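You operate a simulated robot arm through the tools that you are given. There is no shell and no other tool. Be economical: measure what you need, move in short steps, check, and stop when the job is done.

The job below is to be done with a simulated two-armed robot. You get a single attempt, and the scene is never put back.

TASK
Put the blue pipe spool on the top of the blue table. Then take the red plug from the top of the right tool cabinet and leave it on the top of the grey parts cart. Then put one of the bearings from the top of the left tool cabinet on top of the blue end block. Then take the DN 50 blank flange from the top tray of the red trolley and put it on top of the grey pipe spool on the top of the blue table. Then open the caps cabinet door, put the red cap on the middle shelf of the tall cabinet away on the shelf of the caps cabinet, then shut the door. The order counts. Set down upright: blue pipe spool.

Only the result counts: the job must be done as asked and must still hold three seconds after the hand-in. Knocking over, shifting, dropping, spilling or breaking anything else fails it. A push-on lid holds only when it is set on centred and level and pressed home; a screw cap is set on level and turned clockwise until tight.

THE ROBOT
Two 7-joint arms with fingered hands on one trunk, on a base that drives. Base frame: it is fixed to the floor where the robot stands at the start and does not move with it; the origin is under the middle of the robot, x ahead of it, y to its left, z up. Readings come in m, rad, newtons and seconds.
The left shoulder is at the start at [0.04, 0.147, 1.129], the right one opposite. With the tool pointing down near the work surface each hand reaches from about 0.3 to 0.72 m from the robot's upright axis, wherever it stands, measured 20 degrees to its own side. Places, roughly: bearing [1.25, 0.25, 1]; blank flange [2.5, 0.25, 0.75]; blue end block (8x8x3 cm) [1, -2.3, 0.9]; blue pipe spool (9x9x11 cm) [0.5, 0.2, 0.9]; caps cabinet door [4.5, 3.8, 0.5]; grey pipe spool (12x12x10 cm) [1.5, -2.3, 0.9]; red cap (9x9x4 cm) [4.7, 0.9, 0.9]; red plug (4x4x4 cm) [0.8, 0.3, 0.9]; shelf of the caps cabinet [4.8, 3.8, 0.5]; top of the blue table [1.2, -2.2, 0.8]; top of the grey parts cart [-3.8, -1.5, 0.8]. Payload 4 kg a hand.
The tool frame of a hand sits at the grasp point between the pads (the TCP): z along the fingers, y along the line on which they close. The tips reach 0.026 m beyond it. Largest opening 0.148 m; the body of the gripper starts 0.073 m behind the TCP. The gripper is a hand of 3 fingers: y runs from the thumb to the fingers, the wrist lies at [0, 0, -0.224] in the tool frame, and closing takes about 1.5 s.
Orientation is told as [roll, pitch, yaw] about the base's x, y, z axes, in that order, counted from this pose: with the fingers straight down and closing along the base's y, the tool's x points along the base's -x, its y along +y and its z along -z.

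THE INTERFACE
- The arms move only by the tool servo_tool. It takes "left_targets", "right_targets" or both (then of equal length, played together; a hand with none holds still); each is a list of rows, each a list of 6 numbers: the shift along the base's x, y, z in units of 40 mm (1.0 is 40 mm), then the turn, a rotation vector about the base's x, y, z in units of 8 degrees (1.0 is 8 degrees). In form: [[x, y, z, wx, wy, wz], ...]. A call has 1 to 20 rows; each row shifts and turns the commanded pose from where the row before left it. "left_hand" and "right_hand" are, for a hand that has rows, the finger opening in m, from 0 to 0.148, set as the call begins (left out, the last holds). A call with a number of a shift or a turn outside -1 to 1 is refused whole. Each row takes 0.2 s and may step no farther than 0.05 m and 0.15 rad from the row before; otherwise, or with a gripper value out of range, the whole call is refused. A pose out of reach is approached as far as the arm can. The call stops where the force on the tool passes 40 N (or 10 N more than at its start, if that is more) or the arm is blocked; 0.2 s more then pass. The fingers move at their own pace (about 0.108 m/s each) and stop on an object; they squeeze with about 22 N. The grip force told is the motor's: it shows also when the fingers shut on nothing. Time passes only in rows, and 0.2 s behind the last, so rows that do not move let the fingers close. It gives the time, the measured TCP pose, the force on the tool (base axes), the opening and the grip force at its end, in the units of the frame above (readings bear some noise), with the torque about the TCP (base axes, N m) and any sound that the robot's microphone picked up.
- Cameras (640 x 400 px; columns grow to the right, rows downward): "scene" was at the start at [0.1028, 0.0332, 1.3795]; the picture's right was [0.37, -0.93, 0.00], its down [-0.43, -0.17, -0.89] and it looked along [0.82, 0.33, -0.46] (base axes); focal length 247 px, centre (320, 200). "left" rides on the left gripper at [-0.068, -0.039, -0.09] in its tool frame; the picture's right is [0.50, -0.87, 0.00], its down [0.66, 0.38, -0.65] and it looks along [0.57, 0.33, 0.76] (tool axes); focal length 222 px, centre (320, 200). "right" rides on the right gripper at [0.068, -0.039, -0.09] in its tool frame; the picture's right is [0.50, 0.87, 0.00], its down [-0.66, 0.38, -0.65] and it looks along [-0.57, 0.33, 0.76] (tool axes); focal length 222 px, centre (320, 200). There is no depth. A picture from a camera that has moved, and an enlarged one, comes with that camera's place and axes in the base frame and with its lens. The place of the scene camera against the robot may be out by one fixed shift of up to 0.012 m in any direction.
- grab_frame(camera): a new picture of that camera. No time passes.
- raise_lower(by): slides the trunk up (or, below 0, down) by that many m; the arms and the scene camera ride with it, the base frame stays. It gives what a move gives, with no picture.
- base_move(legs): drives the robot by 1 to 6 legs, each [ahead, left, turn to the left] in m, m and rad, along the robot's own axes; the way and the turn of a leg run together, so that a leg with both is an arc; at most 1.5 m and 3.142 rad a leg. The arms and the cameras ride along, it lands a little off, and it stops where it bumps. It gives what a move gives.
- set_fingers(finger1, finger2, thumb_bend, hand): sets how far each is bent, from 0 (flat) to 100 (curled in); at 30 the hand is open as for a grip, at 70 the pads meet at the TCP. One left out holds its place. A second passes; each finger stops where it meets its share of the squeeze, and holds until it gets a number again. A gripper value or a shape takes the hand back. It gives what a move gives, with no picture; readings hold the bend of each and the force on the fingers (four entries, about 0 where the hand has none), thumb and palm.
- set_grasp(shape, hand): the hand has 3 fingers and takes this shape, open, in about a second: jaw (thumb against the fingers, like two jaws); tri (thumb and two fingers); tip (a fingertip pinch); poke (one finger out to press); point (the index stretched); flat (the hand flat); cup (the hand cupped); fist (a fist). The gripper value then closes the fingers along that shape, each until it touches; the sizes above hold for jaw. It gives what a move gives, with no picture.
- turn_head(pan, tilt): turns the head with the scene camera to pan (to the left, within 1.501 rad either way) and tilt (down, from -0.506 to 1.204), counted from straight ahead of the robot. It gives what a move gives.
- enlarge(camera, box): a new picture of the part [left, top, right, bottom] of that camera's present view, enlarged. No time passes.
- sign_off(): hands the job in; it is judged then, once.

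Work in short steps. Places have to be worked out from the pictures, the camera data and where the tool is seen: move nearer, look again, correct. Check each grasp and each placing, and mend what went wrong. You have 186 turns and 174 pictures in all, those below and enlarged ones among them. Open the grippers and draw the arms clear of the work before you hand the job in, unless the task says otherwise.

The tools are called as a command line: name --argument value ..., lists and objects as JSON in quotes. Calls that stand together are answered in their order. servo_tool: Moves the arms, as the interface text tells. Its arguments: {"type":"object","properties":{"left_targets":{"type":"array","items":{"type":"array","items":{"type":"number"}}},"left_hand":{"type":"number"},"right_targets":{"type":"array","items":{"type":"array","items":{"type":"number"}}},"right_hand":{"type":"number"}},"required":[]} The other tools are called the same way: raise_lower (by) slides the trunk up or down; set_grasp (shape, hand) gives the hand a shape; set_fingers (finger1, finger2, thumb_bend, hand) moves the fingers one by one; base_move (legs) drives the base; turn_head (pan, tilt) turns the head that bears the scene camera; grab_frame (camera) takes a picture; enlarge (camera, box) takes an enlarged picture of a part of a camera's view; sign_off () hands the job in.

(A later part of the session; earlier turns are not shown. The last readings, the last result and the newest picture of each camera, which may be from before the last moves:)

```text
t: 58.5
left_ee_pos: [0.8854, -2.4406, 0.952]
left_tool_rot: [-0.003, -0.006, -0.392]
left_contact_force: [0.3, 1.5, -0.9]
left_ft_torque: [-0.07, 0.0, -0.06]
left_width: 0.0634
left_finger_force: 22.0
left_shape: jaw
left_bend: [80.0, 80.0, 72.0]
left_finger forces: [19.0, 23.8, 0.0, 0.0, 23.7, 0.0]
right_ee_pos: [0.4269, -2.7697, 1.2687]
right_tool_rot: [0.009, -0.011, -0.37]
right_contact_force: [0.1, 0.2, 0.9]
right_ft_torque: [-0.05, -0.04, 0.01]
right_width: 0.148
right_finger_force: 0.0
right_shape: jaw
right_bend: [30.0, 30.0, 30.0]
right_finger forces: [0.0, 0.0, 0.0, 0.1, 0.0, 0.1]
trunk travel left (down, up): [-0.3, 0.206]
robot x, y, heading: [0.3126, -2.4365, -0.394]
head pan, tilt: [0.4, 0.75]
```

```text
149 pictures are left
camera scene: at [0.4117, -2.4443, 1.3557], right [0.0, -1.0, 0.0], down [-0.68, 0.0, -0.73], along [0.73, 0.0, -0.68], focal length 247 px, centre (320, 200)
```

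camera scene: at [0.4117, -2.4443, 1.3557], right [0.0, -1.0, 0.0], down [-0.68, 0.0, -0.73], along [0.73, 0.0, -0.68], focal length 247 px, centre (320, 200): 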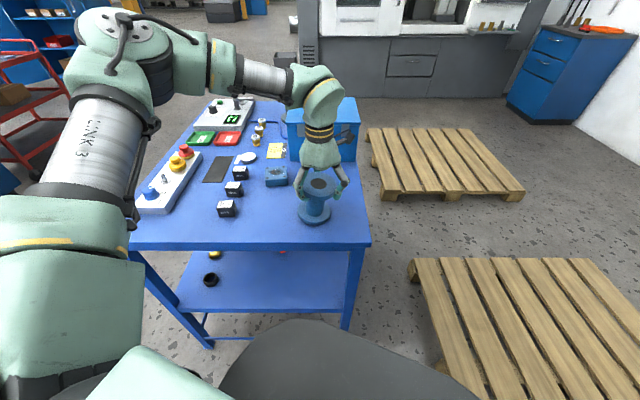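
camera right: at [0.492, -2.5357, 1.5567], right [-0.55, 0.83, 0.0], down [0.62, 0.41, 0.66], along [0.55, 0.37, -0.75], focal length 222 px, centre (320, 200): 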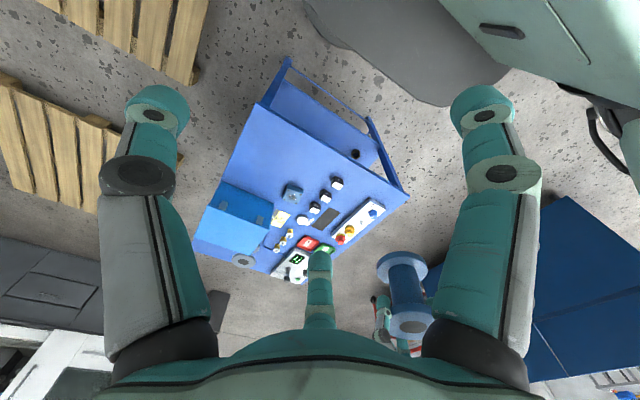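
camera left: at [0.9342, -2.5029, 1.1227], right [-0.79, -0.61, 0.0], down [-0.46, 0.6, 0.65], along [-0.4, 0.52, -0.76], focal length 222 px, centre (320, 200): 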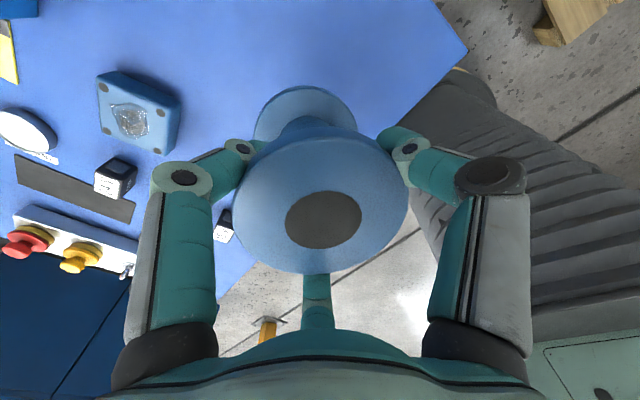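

The weight has transferred to the table (force z ≈ -0.9). I open the hand and lift clear.

servo_tool --left_targets '[[0, 0, 0, 0, 0, 0], [0, 0, 0, 0, 0, 0], [0, 0, 0, 0, 0, 0], [0, 0, 0, 0, 0, 0], [0, 0, 0, 0, 0, 0], [0, 0, 0, 0, 0, 0], [0, 0, 0, 0, 0, 0]]' --left_hand 0.148

servo_tool --left_targets '[[0, 0, 0.5, 0, 0, 0], [0, 0, 0.8, 0, 0, 0], [0, 0, 1, 0, 0, 0], [0, 0, 1, 0, 0, 0], [0, 0, 1, 0, 0, 0], [0, 0, 1, 0, 0, 0]]'

grab_frame --camera "scene"

grab_frame --camera "left"

```text
t: 60.1
left_ee_pos: [0.8836, -2.4417, 0.9522]
left_tool_rot: [0.0, -0.003, -0.393]
left_contact_force: [0.9, 0.6, 0.3]
left_ft_torque: [-0.02, -0.02, 0.01]
left_width: 0.148
left_finger_force: 0.1
left_shape: jaw
left_bend: [30.0, 30.0, 30.0]
left_finger forces: [0.1, 0.0, 0.1, 0.0, 0.0, 0.1]
right_ee_pos: [0.4267, -2.77, 1.2685]
right_tool_rot: [0.01, -0.009, -0.371]
right_contact_force: [-0.2, -0.8, -0.3]
right_ft_torque: [0.01, 0.03, -0.01]
right_width: 0.1478
right_finger_force: 0.0
right_shape: jaw
right_bend: [30.0, 30.0, 30.0]
right_finger forces: [0.0, 0.0, 0.0, 0.0, 0.0, 0.0]
trunk travel left (down, up): [-0.3, 0.206]
robot x, y, heading: [0.3131, -2.4348, -0.396]
head pan, tilt: [0.4, 0.75]
```

```text
t: 61.5
left_ee_pos: [0.8823, -2.4353, 1.1529]
left_tool_rot: [-0.006, -0.006, -0.387]
left_contact_force: [0.6, 0.2, 0.1]
left_ft_torque: [-0.02, 0.02, 0.0]
left_width: 0.1483
left_finger_force: 0.2
left_shape: jaw
left_bend: [30.0, 30.0, 30.0]
left_finger forces: [0.0, 0.0, 0.1, 0.1, 0.0, 0.0]
left hand out of reach, approached as far as the arm can: row 6
right_ee_pos: [0.426, -2.7709, 1.2694]
right_tool_rot: [0.01, -0.011, -0.37]
right_contact_force: [0.1, -0.1, 0.0]
right_ft_torque: [-0.04, 0.0, -0.04]
right_width: 0.1482
right_finger_force: 0.0
right_shape: jaw
right_bend: [30.0, 30.0, 30.0]
right_finger forces: [0.0, 0.0, 0.0, 0.0, 0.0, 0.1]
trunk travel left (down, up): [-0.3, 0.206]
robot x, y, heading: [0.3125, -2.4348, -0.396]
head pan, tilt: [0.4, 0.75]
```

```text
148 pictures are left
camera scene: at [0.4115, -2.4443, 1.3557], right [0.0, -1.0, 0.0], down [-0.68, 0.0, -0.73], along [0.73, 0.0, -0.68], focal length 247 px, centre (320, 200)
```

scene: 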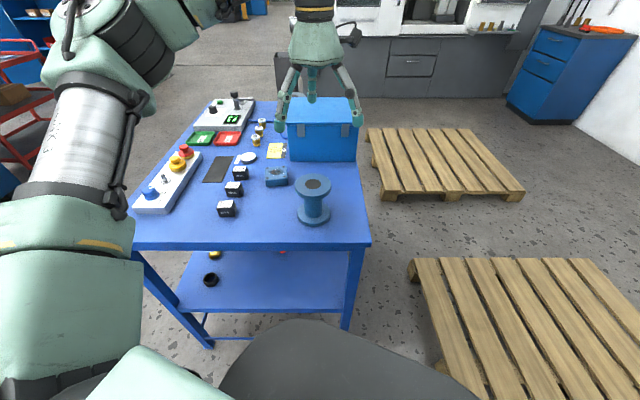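

```text
147 pictures are left
camera left: at [0.9301, -2.4944, 1.2437], right [-0.79, -0.61, 0.0], down [-0.46, 0.6, 0.65], along [-0.4, 0.51, -0.76], focal length 222 px, centre (320, 200)
```

left: 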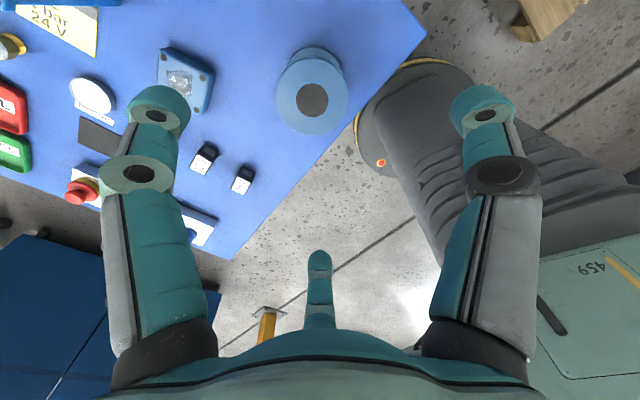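

The blue spool stands upright on the table. Next, the red plug at about (0.83, 0.34); it must be reached from the cabinet's left long side, and the gap by the post looks too tight, so I drive round the west of the post. First I retract the arm.

servo_tool --left_targets '[[-0.5, 0.2, 0.7, 0, 0, 0], [-0.6, 0.2, 0.7, 0, 0, 0], [-0.8, 0.4, 0.4, 0, 0, 0], [-0.8, 0.4, 0, 0, 0, 0], [-0.8, 0.4, 0, 0, 0, 0]]'

base_move --legs '[[-0.8, 0.336, 0], [-0.79, 0.336, 0], [0, 0, 1.967]]'

turn_head --pan 0 --tilt 0.45

grab_frame --camera "scene"

```text
t: 62.7
left_ee_pos: [0.7403, -2.3719, 1.2228]
left_tool_rot: [-0.002, -0.004, -0.391]
left_contact_force: [-0.3, -0.1, -0.1]
left_ft_torque: [-0.04, 0.02, -0.03]
left_width: 0.1483
left_finger_force: 0.1
left_shape: jaw
left_bend: [30.0, 30.0, 30.0]
left_finger forces: [0.0, 0.0, 0.0, 0.0, 0.0, 0.0]
right_ee_pos: [0.4256, -2.7715, 1.2693]
right_tool_rot: [0.009, -0.01, -0.369]
right_contact_force: [-0.1, 0.3, -0.2]
right_ft_torque: [0.02, -0.01, 0.01]
right_width: 0.1481
right_finger_force: 0.0
right_shape: jaw
right_bend: [30.0, 30.0, 30.0]
right_finger forces: [0.0, 0.0, 0.0, 0.0, 0.0, 0.0]
trunk travel left (down, up): [-0.3, 0.206]
robot x, y, heading: [0.3107, -2.4383, -0.393]
head pan, tilt: [0.4, 0.75]
```

```text
t: 76.1
left_ee_pos: [-1.1322, -0.8447, 1.2249]
left_tool_rot: [-0.002, -0.004, 1.574]
left_contact_force: [0.6, 0.0, -0.4]
left_ft_torque: [-0.05, 0.02, 0.0]
left_width: 0.1479
left_finger_force: 0.1
left_shape: jaw
left_bend: [30.0, 30.0, 30.0]
left_finger forces: [0.0, 0.0, 0.0, 0.0, 0.1, 0.0]
right_ee_pos: [-0.6438, -0.9842, 1.2695]
right_tool_rot: [0.008, -0.01, 1.597]
right_contact_force: [0.2, 0.2, 0.1]
right_ft_torque: [0.03, -0.02, -0.03]
right_width: 0.1477
right_finger_force: 0.0
right_shape: jaw
right_bend: [30.0, 30.0, 30.0]
right_finger forces: [0.0, 0.0, 0.0, 0.0, 0.0, 0.0]
trunk travel left (down, up): [-0.3, 0.206]
robot x, y, heading: [-0.9103, -1.2146, 1.572]
head pan, tilt: [0.4, 0.75]
```

```text
t: 77.0
left_ee_pos: [-1.1326, -0.8446, 1.2245]
left_tool_rot: [-0.001, -0.003, 1.576]
left_contact_force: [0.5, 0.5, 1.0]
left_ft_torque: [0.02, 0.0, 0.01]
left_width: 0.1479
left_finger_force: 0.1
left_shape: jaw
left_bend: [30.0, 30.0, 30.0]
left_finger forces: [0.0, 0.0, 0.0, 0.0, 0.0, 0.1]
right_ee_pos: [-0.6431, -0.9824, 1.2703]
right_tool_rot: [0.009, -0.011, 1.597]
right_contact_force: [-0.8, -0.1, -0.4]
right_ft_torque: [-0.02, 0.0, -0.01]
right_width: 0.1479
right_finger_force: 0.0
right_shape: jaw
right_bend: [30.0, 30.0, 30.0]
right_finger forces: [0.0, 0.1, 0.0, 0.0, 0.0, 0.1]
trunk travel left (down, up): [-0.3, 0.206]
robot x, y, heading: [-0.9078, -1.2164, 1.575]
head pan, tilt: [0.0, 0.45]
```

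```text
146 pictures are left
camera scene: at [-0.9108, -1.1054, 1.3821], right [1.0, 0.0, 0.0], down [0.0, -0.44, -0.9], along [0.0, 0.9, -0.44], focal length 247 px, centre (320, 200)
```

scene: 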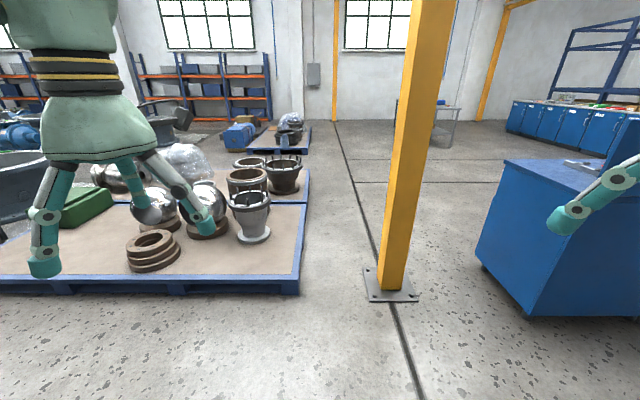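

The gap between post and pallet is too narrow, but the post–cabinet gap (~0.72 m) fits the base when facing +x at x≈0.04. I raise the trunk so the hands clear the backboard and go there in stages.

raise_lower --by 0.2

base_move --legs '[[0, 0, -1.575], [0.95, 0, 0], [0, 1.0, 0]]'

```text
t: 79.2
left_ee_pos: [-1.1326, -0.8444, 1.4245]
left_tool_rot: [0.0, -0.005, 1.574]
left_contact_force: [-0.6, -0.1, -0.4]
left_ft_torque: [-0.01, 0.02, 0.02]
left_width: 0.1478
left_finger_force: 0.0
left_shape: jaw
left_bend: [30.0, 30.0, 30.0]
left_finger forces: [0.0, 0.0, 0.0, 0.0, 0.0, 0.0]
right_ee_pos: [-0.6435, -0.9827, 1.469]
right_tool_rot: [0.01, -0.011, 1.597]
right_contact_force: [0.3, 0.0, -0.5]
right_ft_torque: [0.01, -0.02, 0.03]
right_width: 0.1479
right_finger_force: 0.1
right_shape: jaw
right_bend: [30.0, 30.0, 30.0]
right_finger forces: [0.0, 0.0, 0.1, 0.0, 0.1, 0.0]
trunk travel left (down, up): [-0.5, 0.006]
robot x, y, heading: [-0.9085, -1.2164, 1.573]
head pan, tilt: [0.0, 0.45]
```

```text
t: 92.7
left_ee_pos: [0.4182, -0.0185, 1.4248]
left_tool_rot: [0.0, -0.004, -0.005]
left_contact_force: [-0.1, -0.3, -0.6]
left_ft_torque: [-0.02, -0.02, 0.0]
left_width: 0.148
left_finger_force: 0.1
left_shape: jaw
left_bend: [30.0, 30.0, 30.0]
left_finger forces: [0.0, 0.1, 0.0, 0.0, 0.0, 0.0]
right_ee_pos: [0.2757, -0.5073, 1.4694]
right_tool_rot: [0.009, -0.01, 0.018]
right_contact_force: [0.4, -0.1, -0.6]
right_ft_torque: [-0.01, 0.01, 0.01]
right_width: 0.1481
right_finger_force: 0.1
right_shape: jaw
right_bend: [30.0, 30.0, 30.0]
right_finger forces: [0.0, 0.1, 0.1, 0.0, 0.0, 0.0]
trunk travel left (down, up): [-0.5, 0.006]
robot x, y, heading: [0.0413, -0.238, -0.009]
head pan, tilt: [0.0, 0.45]
```

Position good (0.041, -0.238). I continue the strafe through the gap.

base_move --legs '[[0, 0, 0.009], [0, 1.25, 0]]'

turn_head --pan -0.5 --tilt 0.45

grab_frame --camera "scene"

```text
t: 99.3
left_ee_pos: [0.4153, 1.2346, 1.424]
left_tool_rot: [0.0, -0.003, 0.006]
left_contact_force: [0.1, -1.0, 0.2]
left_ft_torque: [0.0, 0.02, -0.01]
left_width: 0.1482
left_finger_force: 0.2
left_shape: jaw
left_bend: [30.0, 30.0, 30.0]
left_finger forces: [0.1, 0.0, 0.0, 0.0, 0.1, 0.0]
right_ee_pos: [0.2758, 0.7454, 1.4692]
right_tool_rot: [0.009, -0.011, 0.026]
right_contact_force: [-0.1, -0.7, -0.2]
right_ft_torque: [0.02, 0.0, 0.0]
right_width: 0.1477
right_finger_force: 0.0
right_shape: jaw
right_bend: [30.0, 30.0, 30.0]
right_finger forces: [0.0, 0.1, 0.0, 0.0, 0.1, 0.0]
trunk travel left (down, up): [-0.5, 0.006]
robot x, y, heading: [0.0445, 1.0087, -0.004]
head pan, tilt: [0.0, 0.45]
```

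```text
t: 100.2
left_ee_pos: [0.4142, 1.2363, 1.4235]
left_tool_rot: [-0.001, -0.002, 0.006]
left_contact_force: [0.4, -0.5, 0.1]
left_ft_torque: [-0.01, 0.02, 0.01]
left_width: 0.1479
left_finger_force: 0.1
left_shape: jaw
left_bend: [30.0, 30.0, 30.0]
left_finger forces: [0.0, 0.0, 0.1, 0.0, 0.0, 0.1]
right_ee_pos: [0.278, 0.7479, 1.4697]
right_tool_rot: [0.007, -0.012, 0.026]
right_contact_force: [0.1, -0.1, 0.1]
right_ft_torque: [-0.01, -0.04, 0.01]
right_width: 0.1483
right_finger_force: 0.2
right_shape: jaw
right_bend: [30.0, 30.0, 30.0]
right_finger forces: [0.0, 0.0, 0.0, 0.0, 0.0, 0.0]
trunk travel left (down, up): [-0.5, 0.006]
robot x, y, heading: [0.0403, 1.01, -0.001]
head pan, tilt: [-0.499, 0.45]
```

```text
145 pictures are left
camera scene: at [0.1416, 0.9676, 1.5822], right [-0.48, -0.88, 0.0], down [-0.38, 0.21, -0.9], along [0.79, -0.43, -0.44], focal length 247 px, centre (320, 200)
```

scene: 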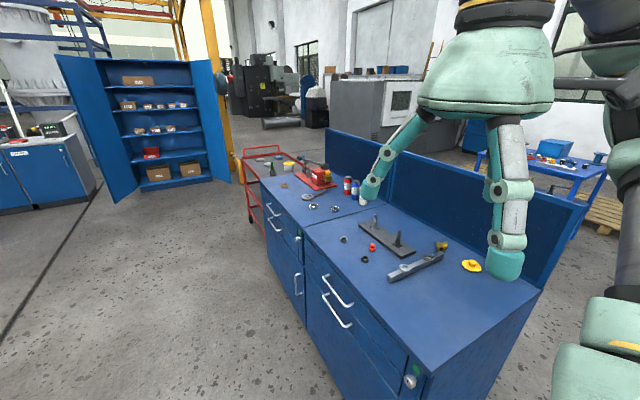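

I'm on the far side. The plug is at about (0.826, 0.333). I go to (1.05, 0.96) facing -y, from where the right hand can take the plug and the left hand a bearing.

base_move --legs '[[1.01, -0.05, 0], [0, 0, -1.57]]'

turn_head --pan 0 --tilt 0.75

grab_frame --camera "scene"

```text
t: 109.3
left_ee_pos: [1.2868, 0.5787, 1.4244]
left_tool_rot: [-0.002, -0.003, -1.571]
left_contact_force: [-0.4, -0.4, 0.0]
left_ft_torque: [0.0, 0.01, -0.04]
left_width: 0.1476
left_finger_force: 0.0
left_shape: jaw
left_bend: [30.0, 30.0, 30.0]
left_finger forces: [0.0, 0.1, 0.0, 0.0, 0.1, 0.1]
right_ee_pos: [0.7979, 0.72, 1.4697]
right_tool_rot: [0.01, -0.01, -1.55]
right_contact_force: [0.9, 0.3, -0.3]
right_ft_torque: [-0.05, 0.02, -0.04]
right_width: 0.1479
right_finger_force: 0.1
right_shape: jaw
right_bend: [30.0, 30.0, 30.0]
right_finger forces: [0.0, 0.1, 0.0, 0.1, 0.0, 0.0]
trunk travel left (down, up): [-0.5, 0.006]
robot x, y, heading: [1.0635, 0.9538, -1.578]
head pan, tilt: [-0.499, 0.45]
```

```text
t: 110.2
left_ee_pos: [1.2848, 0.577, 1.4252]
left_tool_rot: [0.001, -0.004, -1.573]
left_contact_force: [0.6, 0.1, -0.3]
left_ft_torque: [0.02, -0.03, -0.03]
left_width: 0.1479
left_finger_force: 0.1
left_shape: jaw
left_bend: [30.0, 30.0, 30.0]
left_finger forces: [0.0, 0.0, 0.0, 0.0, 0.0, 0.0]
right_ee_pos: [0.7982, 0.7182, 1.4705]
right_tool_rot: [0.008, -0.01, -1.551]
right_contact_force: [-0.8, 1.1, -0.3]
right_ft_torque: [0.01, 0.0, 0.0]
right_width: 0.1481
right_finger_force: 0.1
right_shape: jaw
right_bend: [30.0, 30.0, 30.0]
right_finger forces: [0.0, 0.1, 0.1, 0.0, 0.1, 0.0]
trunk travel left (down, up): [-0.5, 0.006]
robot x, y, heading: [1.0638, 0.9495, -1.573]
head pan, tilt: [0.0, 0.75]
```

```text
144 pictures are left
camera scene: at [1.0605, 0.8478, 1.5558], right [-1.0, 0.01, 0.0], down [0.0, 0.68, -0.73], along [0.0, -0.73, -0.68], focal length 247 px, centre (320, 200)
```

scene: 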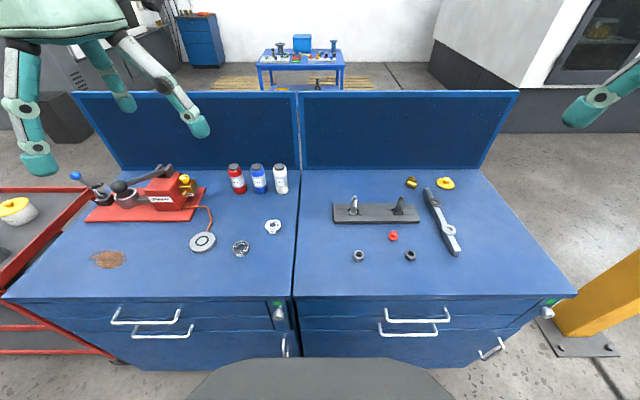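

Clear view. I zoom in on the bearings and the plug to identify them.

enlarge --camera "scene" --box '[180, 200, 300, 275]'

enlarge --camera "scene" --box '[330, 215, 450, 290]'

```text
5.33 times, centred on (240, 238) of scene
camera zoom: at [1.0605, 0.8478, 1.5558], right [-1.0, 0.01, 0.0], down [0.0, 0.68, -0.73], along [0.0, -0.73, -0.68], focal length 1320 px, centre (747, 0)
```

zoom: 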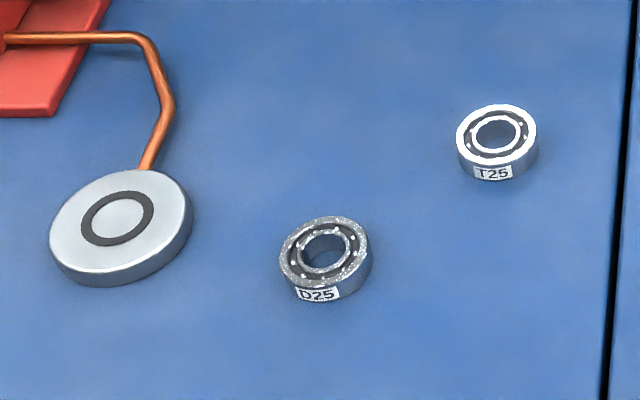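

```text
5.33 times, centred on (390, 252) of scene
camera zoom: at [1.0605, 0.8478, 1.5558], right [-1.0, 0.01, 0.0], down [0.0, 0.68, -0.73], along [0.0, -0.73, -0.68], focal length 1320 px, centre (-53, -80)
```

zoom: 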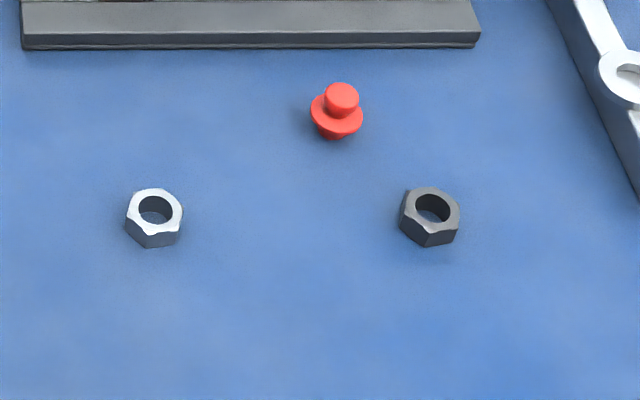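

Two bearings (T25 at ≈(1.222, 0.281), D25 at ≈(1.313, 0.371)) and the plug at ≈(0.818, 0.331). I lower the trunk and bring the right hand above the plug with a narrower opening.

raise_lower --by -0.2

servo_tool --right_targets '[[0.05, -0.8, -0.7, 0, 0, 0], [0.05, -0.8, -0.7, 0, 0, 0], [0.05, -0.8, -0.7, 0, 0, 0], [0.05, -0.8, -0.7, 0, 0, 0], [0.05, -0.8, -0.7, 0, 0, 0], [0.05, -0.8, -0.7, 0, 0, 0], [0.05, -0.8, -0.7, 0, 0, 0], [0.05, -0.8, -0.6, 0, 0, 0], [0.05, -0.8, 0, 0, 0, 0], [0.05, -0.8, 0, 0, 0, 0], [0, -0.8, 0, 0, 0, 0], [0, -0.87, 0, 0, 0, 0]]' --right_hand 0.09

grab_frame --camera "right"

grab_frame --camera "scene"

```text
t: 112.4
left_ee_pos: [1.2853, 0.5778, 1.225]
left_tool_rot: [0.0, -0.004, -1.571]
left_contact_force: [0.7, -0.2, -0.1]
left_ft_torque: [-0.02, -0.02, 0.02]
left_width: 0.148
left_finger_force: 0.2
left_shape: jaw
left_bend: [30.0, 30.0, 30.0]
left_finger forces: [0.1, 0.0, 0.1, 0.0, 0.0, 0.0]
right_ee_pos: [0.7974, 0.7198, 1.2681]
right_tool_rot: [0.007, -0.011, -1.551]
right_contact_force: [0.7, -0.2, -0.8]
right_ft_torque: [0.02, 0.0, 0.0]
right_width: 0.1481
right_finger_force: 0.1
right_shape: jaw
right_bend: [30.0, 30.0, 30.0]
right_finger forces: [0.0, 0.0, 0.0, 0.0, 0.0, 0.0]
trunk travel left (down, up): [-0.3, 0.206]
robot x, y, heading: [1.0663, 0.9456, -1.579]
head pan, tilt: [0.0, 0.75]
```

```text
t: 115.0
left_ee_pos: [1.2865, 0.5769, 1.2234]
left_tool_rot: [-0.001, -0.004, -1.572]
left_contact_force: [-1.0, -0.8, -0.5]
left_ft_torque: [0.02, 0.01, 0.04]
left_width: 0.1477
left_finger_force: 0.1
left_shape: jaw
left_bend: [30.0, 30.0, 30.0]
left_finger forces: [0.0, 0.0, 0.0, 0.0, 0.1, 0.0]
right_ee_pos: [0.8185, 0.3321, 1.0474]
right_tool_rot: [0.005, -0.01, -1.548]
right_contact_force: [0.8, 0.4, -0.2]
right_ft_torque: [0.02, 0.05, 0.05]
right_width: 0.0903
right_finger_force: 0.0
right_shape: jaw
right_bend: [32.0, 32.0, 70.0]
right_finger forces: [0.1, 0.0, 0.1, 0.0, 0.0, 0.0]
trunk travel left (down, up): [-0.3, 0.206]
robot x, y, heading: [1.0607, 0.9484, -1.58]
head pan, tilt: [0.0, 0.75]
```

```text
141 pictures are left
camera right: at [0.7793, 0.3976, 1.1351], right [0.86, 0.52, 0.0], down [0.39, -0.64, 0.66], along [0.34, -0.57, -0.75], focal length 222 px, centre (320, 200)
```

right: 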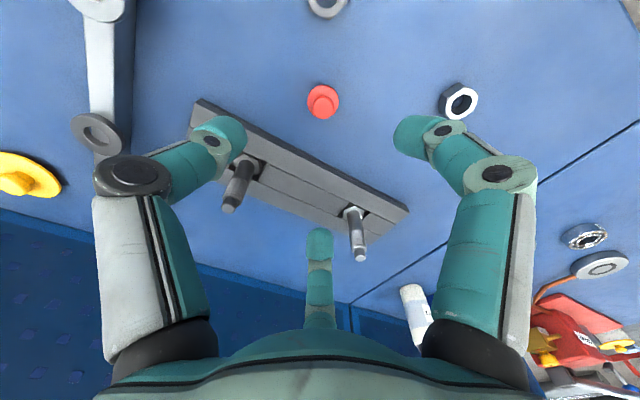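

```text
140 pictures are left
camera scene: at [1.062, 0.8465, 1.3556], right [-1.0, 0.01, 0.0], down [0.0, 0.68, -0.73], along [-0.01, -0.73, -0.68], focal length 247 px, centre (320, 200)
```

scene: 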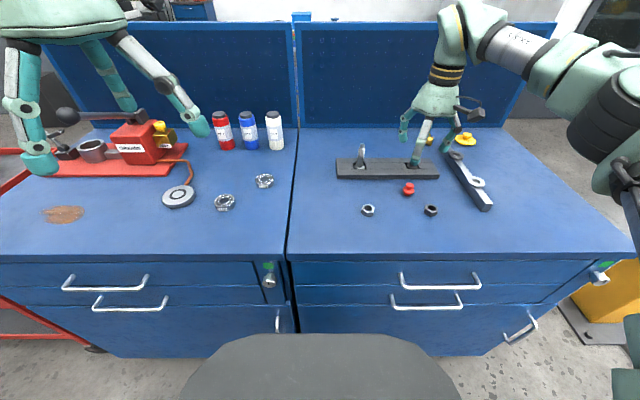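

Plug refined to ≈(0.815, 0.337). I descend to z≈0.965 with a 0.07 opening and check again before going lower.

servo_tool --right_targets '[[-0.05, 0.12, -0.7, 0, 0, 0], [-0.04, 0, -0.7, 0, 0, 0], [0, 0, -0.65, 0, 0, 0], [0, 0, 0, 0, 0, 0]]' --right_hand 0.07

grab_frame --camera "right"

enlarge --camera "scene" --box '[330, 110, 490, 210]'

```text
t: 116.0
left_ee_pos: [1.2864, 0.5781, 1.2248]
left_tool_rot: [0.0, -0.005, -1.573]
left_contact_force: [0.5, -0.1, -0.8]
left_ft_torque: [0.01, -0.05, -0.04]
left_width: 0.1481
left_finger_force: 0.1
left_shape: jaw
left_bend: [30.0, 30.0, 30.0]
left_finger forces: [0.0, 0.1, 0.0, 0.0, 0.0, 0.1]
right_ee_pos: [0.8161, 0.3369, 0.9667]
right_tool_rot: [0.01, -0.01, -1.551]
right_contact_force: [0.1, 0.3, 0.7]
right_ft_torque: [0.01, 0.01, 0.01]
right_width: 0.0702
right_finger_force: 0.0
right_shape: jaw
right_bend: [37.0, 37.0, 70.0]
right_finger forces: [0.0, 0.0, 0.0, 0.0, 0.0, 0.1]
trunk travel left (down, up): [-0.3, 0.206]
robot x, y, heading: [1.0636, 0.9521, -1.574]
head pan, tilt: [0.0, 0.75]
```

```text
139 pictures are left
camera right: at [0.7758, 0.4029, 1.0538], right [0.86, 0.52, 0.0], down [0.39, -0.64, 0.66], along [0.34, -0.57, -0.75], focal length 222 px, centre (320, 200)
```

right: 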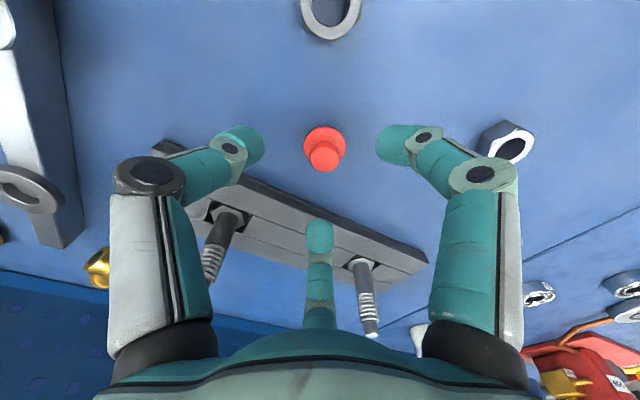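

```text
4.00 times, centred on (410, 160) of scene
camera zoom: at [1.0608, 0.8477, 1.3557], right [-1.0, 0.01, 0.0], down [0.0, 0.68, -0.73], along [0.0, -0.73, -0.68], focal length 990 px, centre (-40, 360)
```

zoom: 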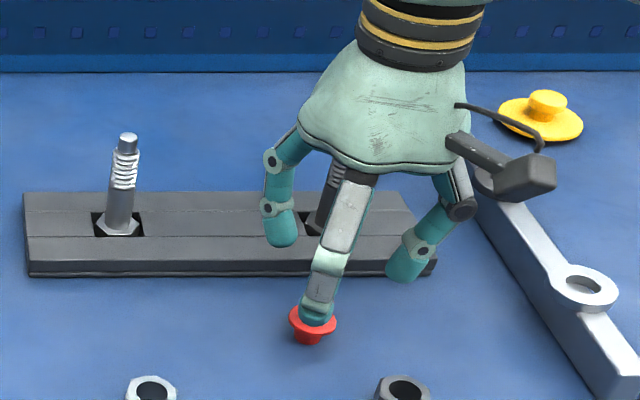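

Plug knob at ≈(0.814, 0.342); the fingers clear the bracket. I descend to z≈0.93 and close gently.

servo_tool --right_targets '[[-0.02, 0.11, -0.45, 0, 0, 0], [0, 0, -0.47, 0, 0, 0], [0, 0, 0, 0, 0, 0]]'

servo_tool --right_targets '[[0, 0, 0, 0, 0, 0], [0, 0, 0, 0, 0, 0], [0, 0, 0, 0, 0, 0], [0, 0, 0, 0, 0, 0], [0, 0, 0, 0, 0, 0], [0, 0, 0, 0, 0, 0]]' --right_hand 0.0

grab_frame --camera "right"

```text
t: 116.8
left_ee_pos: [1.2853, 0.5789, 1.2237]
left_tool_rot: [-0.001, -0.003, -1.573]
left_contact_force: [-0.3, -0.1, 1.0]
left_ft_torque: [-0.01, 0.0, -0.04]
left_width: 0.1481
left_finger_force: 0.0
left_shape: jaw
left_bend: [30.0, 30.0, 30.0]
left_finger forces: [0.0, 0.0, 0.1, 0.0, 0.0, 0.0]
right_ee_pos: [0.8151, 0.3407, 0.9299]
right_tool_rot: [0.01, -0.013, -1.552]
right_contact_force: [0.4, -0.1, 0.7]
right_ft_torque: [0.02, 0.0, 0.01]
right_width: 0.0704
right_finger_force: 0.1
right_shape: jaw
right_bend: [37.0, 37.0, 70.0]
right_finger forces: [0.1, 0.0, 0.0, 0.0, 0.0, 0.0]
trunk travel left (down, up): [-0.3, 0.206]
robot x, y, heading: [1.0643, 0.9496, -1.577]
head pan, tilt: [0.0, 0.75]
```

```text
t: 118.2
left_ee_pos: [1.2857, 0.5779, 1.224]
left_tool_rot: [-0.002, -0.006, -1.572]
left_contact_force: [0.0, -0.1, -0.7]
left_ft_torque: [0.01, 0.02, 0.01]
left_width: 0.1479
left_finger_force: 0.0
left_shape: jaw
left_bend: [30.0, 30.0, 30.0]
left_finger forces: [0.1, 0.0, 0.0, 0.0, 0.0, 0.0]
right_ee_pos: [0.8157, 0.3406, 0.9308]
right_tool_rot: [0.009, -0.013, -1.552]
right_contact_force: [0.3, -3.0, 10.2]
right_ft_torque: [-0.06, -0.13, -0.01]
right_width: 0.0206
right_finger_force: 22.1
right_shape: jaw
right_bend: [75.0, 75.0, 69.0]
right_finger forces: [20.4, 21.8, 0.0, 0.0, 22.4, 0.1]
trunk travel left (down, up): [-0.3, 0.206]
robot x, y, heading: [1.0646, 0.9538, -1.575]
head pan, tilt: [0.0, 0.75]
```

```text
137 pictures are left
camera right: at [0.7752, 0.4079, 1.0191], right [0.86, 0.52, 0.0], down [0.39, -0.64, 0.67], along [0.34, -0.57, -0.75], focal length 222 px, centre (320, 200)
```

right: 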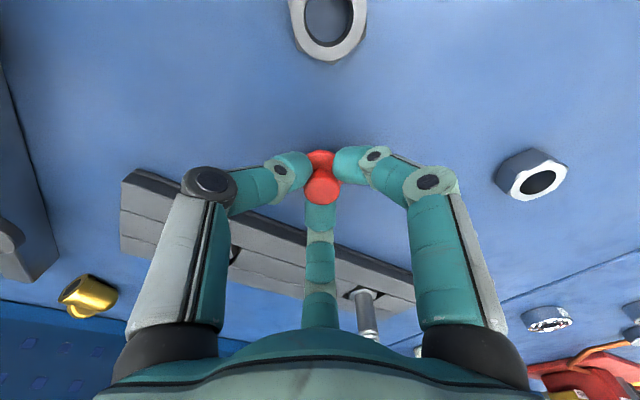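

The three fingers hold the plug. I lift it 0.2 m and look.

servo_tool --right_targets '[[0, 0, 0.4, 0, 0, 0], [0, 0, 0.7, 0, 0, 0], [0, 0, 1, 0, 0, 0], [0, 0.5, 1, 0, 0, 0], [0, 0.5, 1, 0, 0, 0], [0, 0.6, 1, 0, 0, 0], [0, 1, 0.5, 0, 0, 0]]'

grab_frame --camera "right"

grab_frame --camera "left"

```text
t: 119.8
left_ee_pos: [1.2843, 0.5806, 1.2252]
left_tool_rot: [0.001, -0.004, -1.573]
left_contact_force: [-0.9, 0.6, 0.4]
left_ft_torque: [0.0, -0.01, 0.0]
left_width: 0.1479
left_finger_force: 0.0
left_shape: jaw
left_bend: [30.0, 30.0, 30.0]
left_finger forces: [0.1, 0.1, 0.1, 0.1, 0.1, 0.0]
right_ee_pos: [0.8121, 0.448, 1.1565]
right_tool_rot: [0.008, -0.013, -1.552]
right_contact_force: [-0.4, 0.0, -1.1]
right_ft_torque: [0.01, 0.01, 0.0]
right_width: 0.0201
right_finger_force: 22.2
right_shape: jaw
right_bend: [75.0, 75.0, 69.0]
right_finger forces: [17.7, 17.5, 0.1, 0.1, 21.2, 0.0]
trunk travel left (down, up): [-0.3, 0.206]
robot x, y, heading: [1.0648, 0.9546, -1.571]
head pan, tilt: [0.0, 0.75]
```

```text
136 pictures are left
camera right: at [0.7715, 0.5142, 1.2446], right [0.86, 0.52, 0.0], down [0.38, -0.64, 0.66], along [0.34, -0.57, -0.75], focal length 222 px, centre (320, 200)
```

right: 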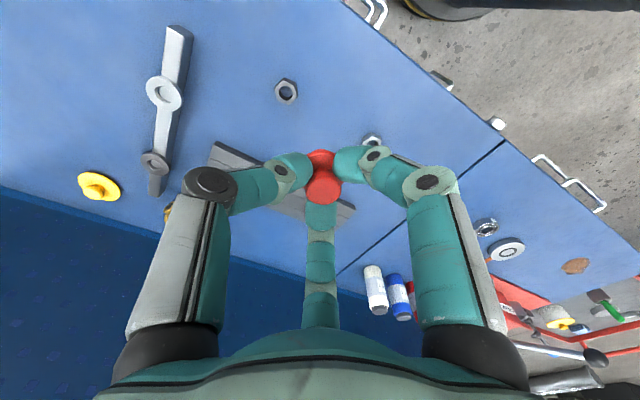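

```text
135 pictures are left
camera left: at [1.2463, 0.5146, 1.3151], right [-0.87, 0.5, 0.0], down [0.38, 0.66, 0.65], along [0.33, 0.56, -0.76], focal length 222 px, centre (320, 200)
```

left: 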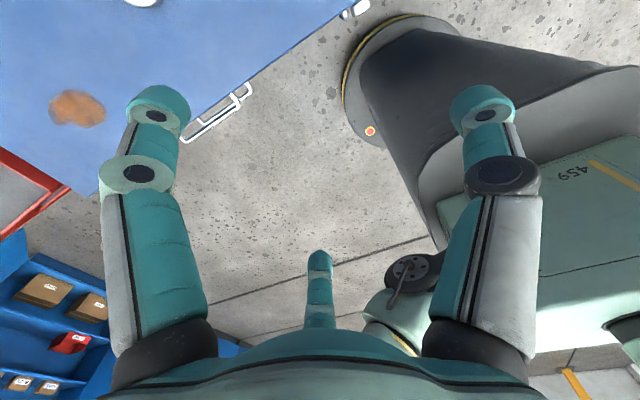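

Plug is held. Now the left hand goes above bearing D25 at ≈(1.313, 0.371) with a 0.09 opening.

servo_tool --left_targets '[[0.1, -0.75, -0.6, 0, 0, 0], [0.1, -0.75, -0.6, 0, 0, 0], [0.1, -0.75, -0.6, 0, 0, 0], [0.1, -0.75, -0.6, 0, 0, 0], [0.1, -0.75, -0.6, 0, 0, 0], [0.1, -0.75, -0.6, 0, 0, 0], [0.1, -0.7, -0.6, 0, 0, 0]]' --left_hand 0.09

grab_frame --camera "left"

enlarge --camera "scene" --box '[140, 110, 300, 210]'

```text
t: 121.4
left_ee_pos: [1.313, 0.3682, 1.0532]
left_tool_rot: [-0.003, -0.004, -1.573]
left_contact_force: [0.1, -1.3, 0.2]
left_ft_torque: [0.02, 0.02, 0.01]
left_width: 0.0902
left_finger_force: 0.0
left_shape: jaw
left_bend: [32.0, 32.0, 70.0]
left_finger forces: [0.0, 0.0, 0.0, 0.0, 0.0, 0.0]
right_ee_pos: [0.8136, 0.4436, 1.1548]
right_tool_rot: [0.007, -0.009, -1.55]
right_contact_force: [-0.4, -0.5, 0.1]
right_ft_torque: [0.02, -0.01, -0.02]
right_width: 0.0203
right_finger_force: 22.3
right_shape: jaw
right_bend: [75.0, 75.0, 69.0]
right_finger forces: [17.7, 17.3, 0.0, 0.0, 21.2, 0.1]
trunk travel left (down, up): [-0.3, 0.206]
robot x, y, heading: [1.0635, 0.9495, -1.575]
head pan, tilt: [0.0, 0.75]
```

```text
134 pictures are left
camera left: at [1.2759, 0.3029, 1.144], right [-0.87, 0.5, 0.0], down [0.38, 0.66, 0.65], along [0.33, 0.56, -0.76], focal length 222 px, centre (320, 200)
```

left: 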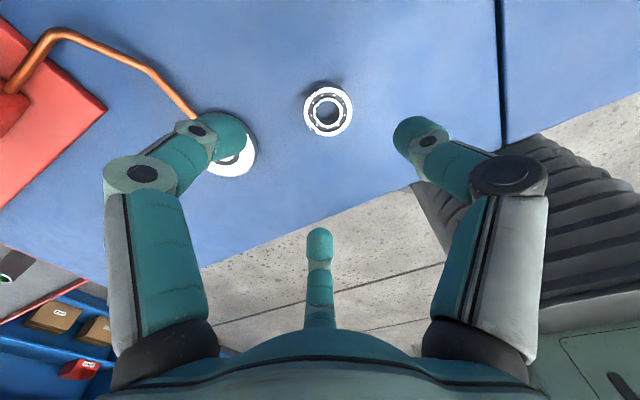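

```text
4.00 times, centred on (220, 160) of scene
camera zoom: at [1.0613, 0.8456, 1.3555], right [-1.0, 0.01, 0.0], down [0.0, 0.68, -0.73], along [0.0, -0.73, -0.68], focal length 990 px, centre (720, 360)
```

zoom: 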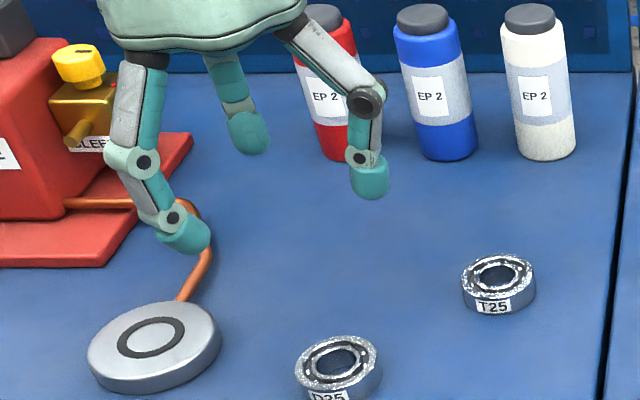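

Bearing confirmed at (1.309, 0.372). I descend to z≈0.925 and close.

servo_tool --left_targets '[[-0.1, 0.09, -0.8, 0, 0, 0], [0, 0, -0.8, 0, 0, 0], [0, 0, -0.8, 0, 0, 0], [0, 0, -0.5, 0, 0, 0], [0, 0, -0.3, 0, 0, 0], [0, 0, 0, 0, 0, 0]]'

servo_tool --left_targets '[[0, 0, 0, 0, 0, 0], [0, 0, 0, 0, 0, 0], [0, 0, 0, 0, 0, 0], [0, 0, 0, 0, 0, 0], [0, 0, 0, 0, 0, 0], [0, 0, 0, 0, 0, 0]]' --left_hand 0.02

grab_frame --camera "left"

```text
t: 122.8
left_ee_pos: [1.3162, 0.3843, 0.9317]
left_tool_rot: [-0.004, -0.005, -1.573]
left_contact_force: [-0.2, 0.4, 0.5]
left_ft_torque: [0.02, 0.01, 0.01]
left_width: 0.0904
left_finger_force: 0.1
left_shape: jaw
left_bend: [32.0, 32.0, 70.0]
left_finger forces: [0.0, 0.1, 0.1, 0.1, 0.0, 0.0]
left hand out of reach, approached as far as the arm can: row 3, 4, 5
right_ee_pos: [0.8132, 0.446, 1.1563]
right_tool_rot: [0.008, -0.011, -1.551]
right_contact_force: [-0.9, 0.6, 0.0]
right_ft_torque: [-0.01, -0.04, 0.0]
right_width: 0.0201
right_finger_force: 21.4
right_shape: jaw
right_bend: [75.0, 75.0, 69.0]
right_finger forces: [17.7, 17.4, 0.0, 0.0, 21.2, 0.0]
trunk travel left (down, up): [-0.3, 0.206]
robot x, y, heading: [1.0634, 0.9511, -1.577]
head pan, tilt: [0.0, 0.75]
```

```text
t: 124.2
left_ee_pos: [1.3149, 0.3841, 0.9318]
left_tool_rot: [-0.003, -0.007, -1.574]
left_contact_force: [0.9, -3.5, 9.3]
left_ft_torque: [-0.13, 0.05, 0.02]
left_width: 0.0369
left_finger_force: 22.0
left_shape: jaw
left_bend: [76.0, 75.0, 70.0]
left_finger forces: [20.4, 18.9, 0.1, 0.0, 19.2, 0.1]
right_ee_pos: [0.8122, 0.4463, 1.1563]
right_tool_rot: [0.009, -0.011, -1.55]
right_contact_force: [0.9, 0.3, -0.7]
right_ft_torque: [0.03, 0.02, -0.02]
right_width: 0.0202
right_finger_force: 22.3
right_shape: jaw
right_bend: [75.0, 75.0, 69.0]
right_finger forces: [17.7, 17.4, 0.1, 0.0, 21.1, 0.0]
trunk travel left (down, up): [-0.3, 0.206]
robot x, y, heading: [1.0593, 0.9502, -1.574]
head pan, tilt: [0.0, 0.75]
```

```text
132 pictures are left
camera left: at [1.2772, 0.3184, 1.0228], right [-0.87, 0.5, 0.0], down [0.38, 0.66, 0.65], along [0.33, 0.56, -0.76], focal length 222 px, centre (320, 200)
```

left: 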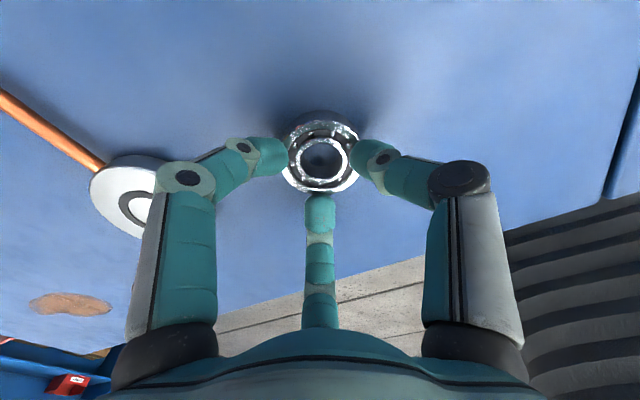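

Three balanced finger forces suggest a good hold, though the TCP ended ~1 cm short. I lift and inspect.

servo_tool --left_targets '[[0, 0, 0.3, 0, 0, 0], [0, 0, 0.6, 0, 0, 0], [0, 0, 0.9, 0, 0, 0], [0, 0.3, 0.9, 0, 0, 0], [0, 0.5, 0.9, 0, 0, 0], [0, 0.8, 0.8, 0, 0, 0], [0, 0.8, 0.8, 0, 0, 0]]'

grab_frame --camera "left"

grab_frame --camera "scene"

```text
t: 125.8
left_ee_pos: [1.3142, 0.4832, 1.14]
left_tool_rot: [-0.001, -0.005, -1.574]
left_contact_force: [0.0, 0.4, -1.7]
left_ft_torque: [-0.04, 0.0, 0.0]
left_width: 0.0365
left_finger_force: 22.4
left_shape: jaw
left_bend: [76.0, 75.0, 70.0]
left_finger forces: [18.0, 19.5, 0.0, 0.0, 18.3, 0.0]
right_ee_pos: [0.8119, 0.4473, 1.1562]
right_tool_rot: [0.01, -0.014, -1.551]
right_contact_force: [0.3, 0.9, 0.4]
right_ft_torque: [0.0, 0.01, 0.0]
right_width: 0.0202
right_finger_force: 22.1
right_shape: jaw
right_bend: [75.0, 75.0, 69.0]
right_finger forces: [17.7, 17.3, 0.0, 0.1, 21.3, 0.0]
trunk travel left (down, up): [-0.3, 0.206]
robot x, y, heading: [1.0644, 0.9536, -1.575]
head pan, tilt: [0.0, 0.75]
```

```text
131 pictures are left
camera left: at [1.277, 0.4171, 1.23], right [-0.87, 0.5, 0.0], down [0.38, 0.66, 0.65], along [0.33, 0.56, -0.76], focal length 222 px, centre (320, 200)
```

left: 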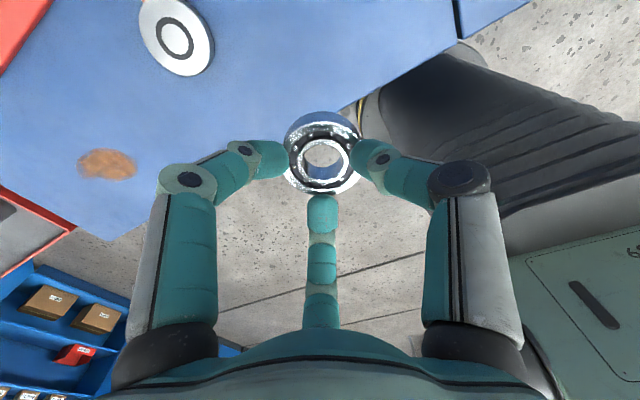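

```text
130 pictures are left
camera scene: at [1.0604, 0.8498, 1.3559], right [-1.0, 0.01, 0.0], down [0.0, 0.68, -0.73], along [0.0, -0.73, -0.68], focal length 247 px, centre (320, 200)
```

scene: 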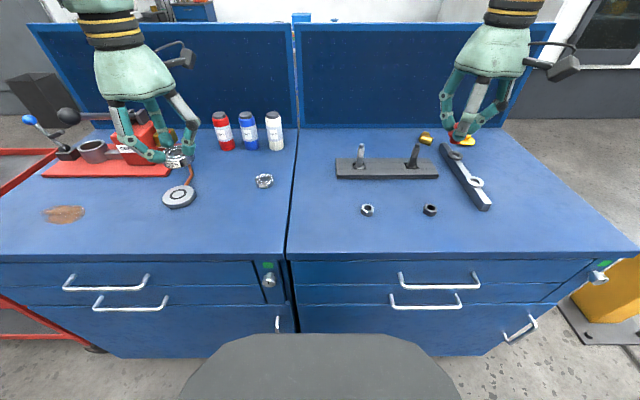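

Both objects are held. I zoom to check the bearing's tilt before driving.

enlarge --camera "scene" --box '[110, 100, 230, 175]'

enlarge --camera "left" --box '[240, 80, 400, 220]'

```text
5.33 times, centred on (170, 138) of scene
camera zoom: at [1.0604, 0.8498, 1.3559], right [-1.0, 0.01, 0.0], down [0.0, 0.68, -0.73], along [0.0, -0.73, -0.68], focal length 1320 px, centre (1120, 533)
```

zoom: 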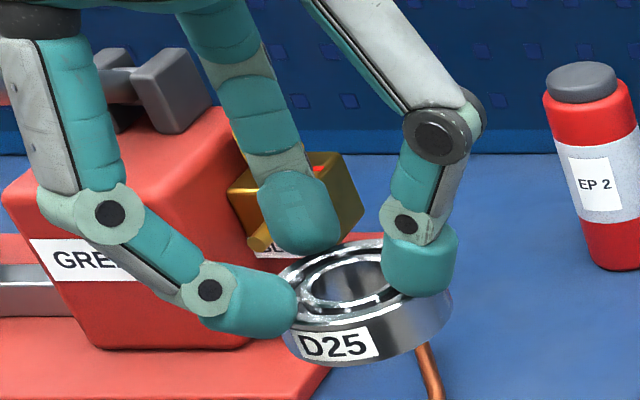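

```text
2.86 times, centred on (320, 150) of left
camera zoom: at [1.277, 0.4171, 1.23], right [-0.87, 0.5, 0.0], down [0.38, 0.66, 0.65], along [0.33, 0.56, -0.76], focal length 635 px, centre (320, 343)
```

zoom: 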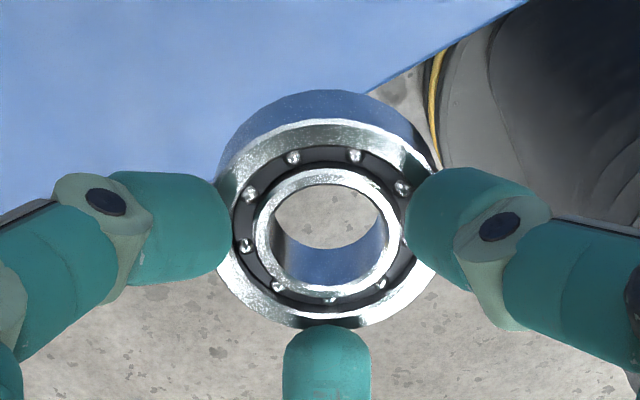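

Good hold. I tuck both hands in and up, raise the trunk, and go back through the gap facing +x.

servo_tool --left_targets '[[0, 0.7, 0.5, 0, 0, 0], [0, 0.7, 0.5, 0, 0, 0], [0, 0.7, 0.2, 0, 0, 0]]' --right_targets '[[0, 0.9, 0.5, 0, 0, 0], [0, 0.9, 0.5, 0, 0, 0], [0, 0.9, 0.2, 0, 0, 0]]'

raise_lower --by 0.2

base_move --legs '[[-0.05, 0, 0], [0, 0, 1.575], [-1.02, 0, 0]]'

```text
t: 126.6
left_ee_pos: [1.3152, 0.5646, 1.1884]
left_tool_rot: [0.001, -0.006, -1.572]
left_contact_force: [0.0, 0.2, -1.2]
left_ft_torque: [0.01, 0.02, 0.01]
left_width: 0.0367
left_finger_force: 22.2
left_shape: jaw
left_bend: [76.0, 75.0, 70.0]
left_finger forces: [17.9, 19.4, 0.0, 0.0, 18.3, 0.0]
right_ee_pos: [0.8113, 0.5531, 1.2031]
right_tool_rot: [0.007, -0.011, -1.552]
right_contact_force: [0.1, 1.4, -0.2]
right_ft_torque: [-0.02, 0.02, 0.02]
right_width: 0.0199
right_finger_force: 22.2
right_shape: jaw
right_bend: [75.0, 75.0, 69.0]
right_finger forces: [17.6, 17.3, 0.0, 0.0, 21.3, 0.0]
trunk travel left (down, up): [-0.3, 0.206]
robot x, y, heading: [1.0604, 0.9543, -1.578]
head pan, tilt: [0.0, 0.75]
```

```text
t: 128.8
left_ee_pos: [1.3158, 0.5634, 1.3876]
left_tool_rot: [0.0, -0.005, -1.572]
left_contact_force: [-0.4, -0.3, -1.1]
left_ft_torque: [0.02, -0.03, 0.01]
left_width: 0.0364
left_finger_force: 22.1
left_shape: jaw
left_bend: [76.0, 75.0, 70.0]
left_finger forces: [17.9, 19.4, 0.0, 0.0, 18.3, 0.0]
right_ee_pos: [0.8115, 0.5528, 1.4025]
right_tool_rot: [0.008, -0.01, -1.552]
right_contact_force: [-0.6, 0.1, 1.1]
right_ft_torque: [-0.03, -0.01, 0.01]
right_width: 0.0201
right_finger_force: 21.6
right_shape: jaw
right_bend: [75.0, 75.0, 69.0]
right_finger forces: [17.5, 17.3, 0.0, 0.0, 21.3, 0.0]
trunk travel left (down, up): [-0.5, 0.006]
robot x, y, heading: [1.0654, 0.9539, -1.577]
head pan, tilt: [0.0, 0.75]
```

```text
t: 138.5
left_ee_pos: [0.42, 1.2542, 1.387]
left_tool_rot: [0.001, -0.003, -0.003]
left_contact_force: [0.8, 1.0, -1.3]
left_ft_torque: [0.02, 0.02, 0.0]
left_width: 0.0364
left_finger_force: 21.8
left_shape: jaw
left_bend: [76.0, 75.0, 70.0]
left_finger forces: [18.0, 18.5, 0.1, 0.0, 17.9, 0.0]
right_ee_pos: [0.4288, 0.7502, 1.4023]
right_tool_rot: [0.01, -0.008, 0.017]
right_contact_force: [0.7, 0.4, -0.5]
right_ft_torque: [-0.01, 0.01, -0.03]
right_width: 0.0199
right_finger_force: 22.0
right_shape: jaw
right_bend: [75.0, 75.0, 69.0]
right_finger forces: [17.5, 17.3, 0.1, 0.0, 21.4, 0.0]
trunk travel left (down, up): [-0.5, 0.006]
robot x, y, heading: [0.0289, 1.0025, -0.008]
head pan, tilt: [0.0, 0.75]
```

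Aligned at (0.029, 1.00). I strafe right through the gap, then turn to face -x.

base_move --legs '[[0.012, 0, 0.008], [0, -1.15, 0], [0, -1.15, 0], [0, 0, -3.1416]]'

turn_head --pan 0 --tilt 0.35

grab_frame --camera "scene"

```text
refused: -3.1416 is not a number from -3.14159 to 3.14159
```

```text
t: 139.4
left_ee_pos: [0.4175, 1.2547, 1.3873]
left_tool_rot: [-0.001, -0.004, -0.002]
left_contact_force: [-0.1, -0.4, -2.1]
left_ft_torque: [-0.02, -0.02, -0.02]
left_width: 0.0364
left_finger_force: 22.2
left_shape: jaw
left_bend: [76.0, 75.0, 70.0]
left_finger forces: [18.1, 18.5, 0.0, 0.0, 18.0, 0.1]
right_ee_pos: [0.428, 0.7501, 1.4015]
right_tool_rot: [0.009, -0.012, 0.018]
right_contact_force: [-0.8, 0.4, 0.2]
right_ft_torque: [0.02, 0.03, -0.01]
right_width: 0.02
right_finger_force: 22.2
right_shape: jaw
right_bend: [75.0, 75.0, 69.0]
right_finger forces: [17.5, 17.3, 0.0, 0.0, 21.5, 0.1]
trunk travel left (down, up): [-0.5, 0.006]
robot x, y, heading: [0.0287, 1.0058, -0.01]
head pan, tilt: [0.0, 0.351]
```

```text
127 pictures are left
camera scene: at [0.1412, 1.0018, 1.5913], right [-0.01, -1.0, 0.0], down [-0.34, 0.0, -0.94], along [0.94, -0.01, -0.34], focal length 247 px, centre (320, 200)
```

scene: 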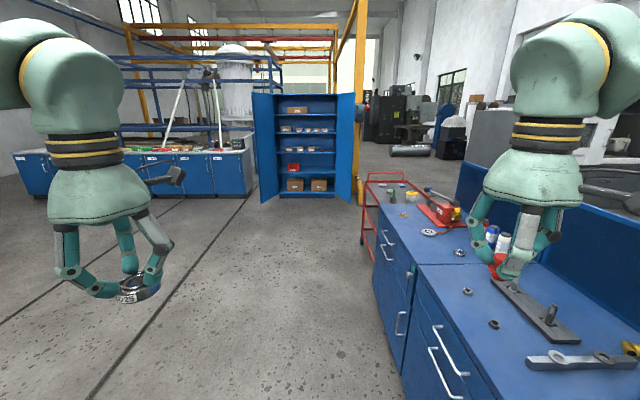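

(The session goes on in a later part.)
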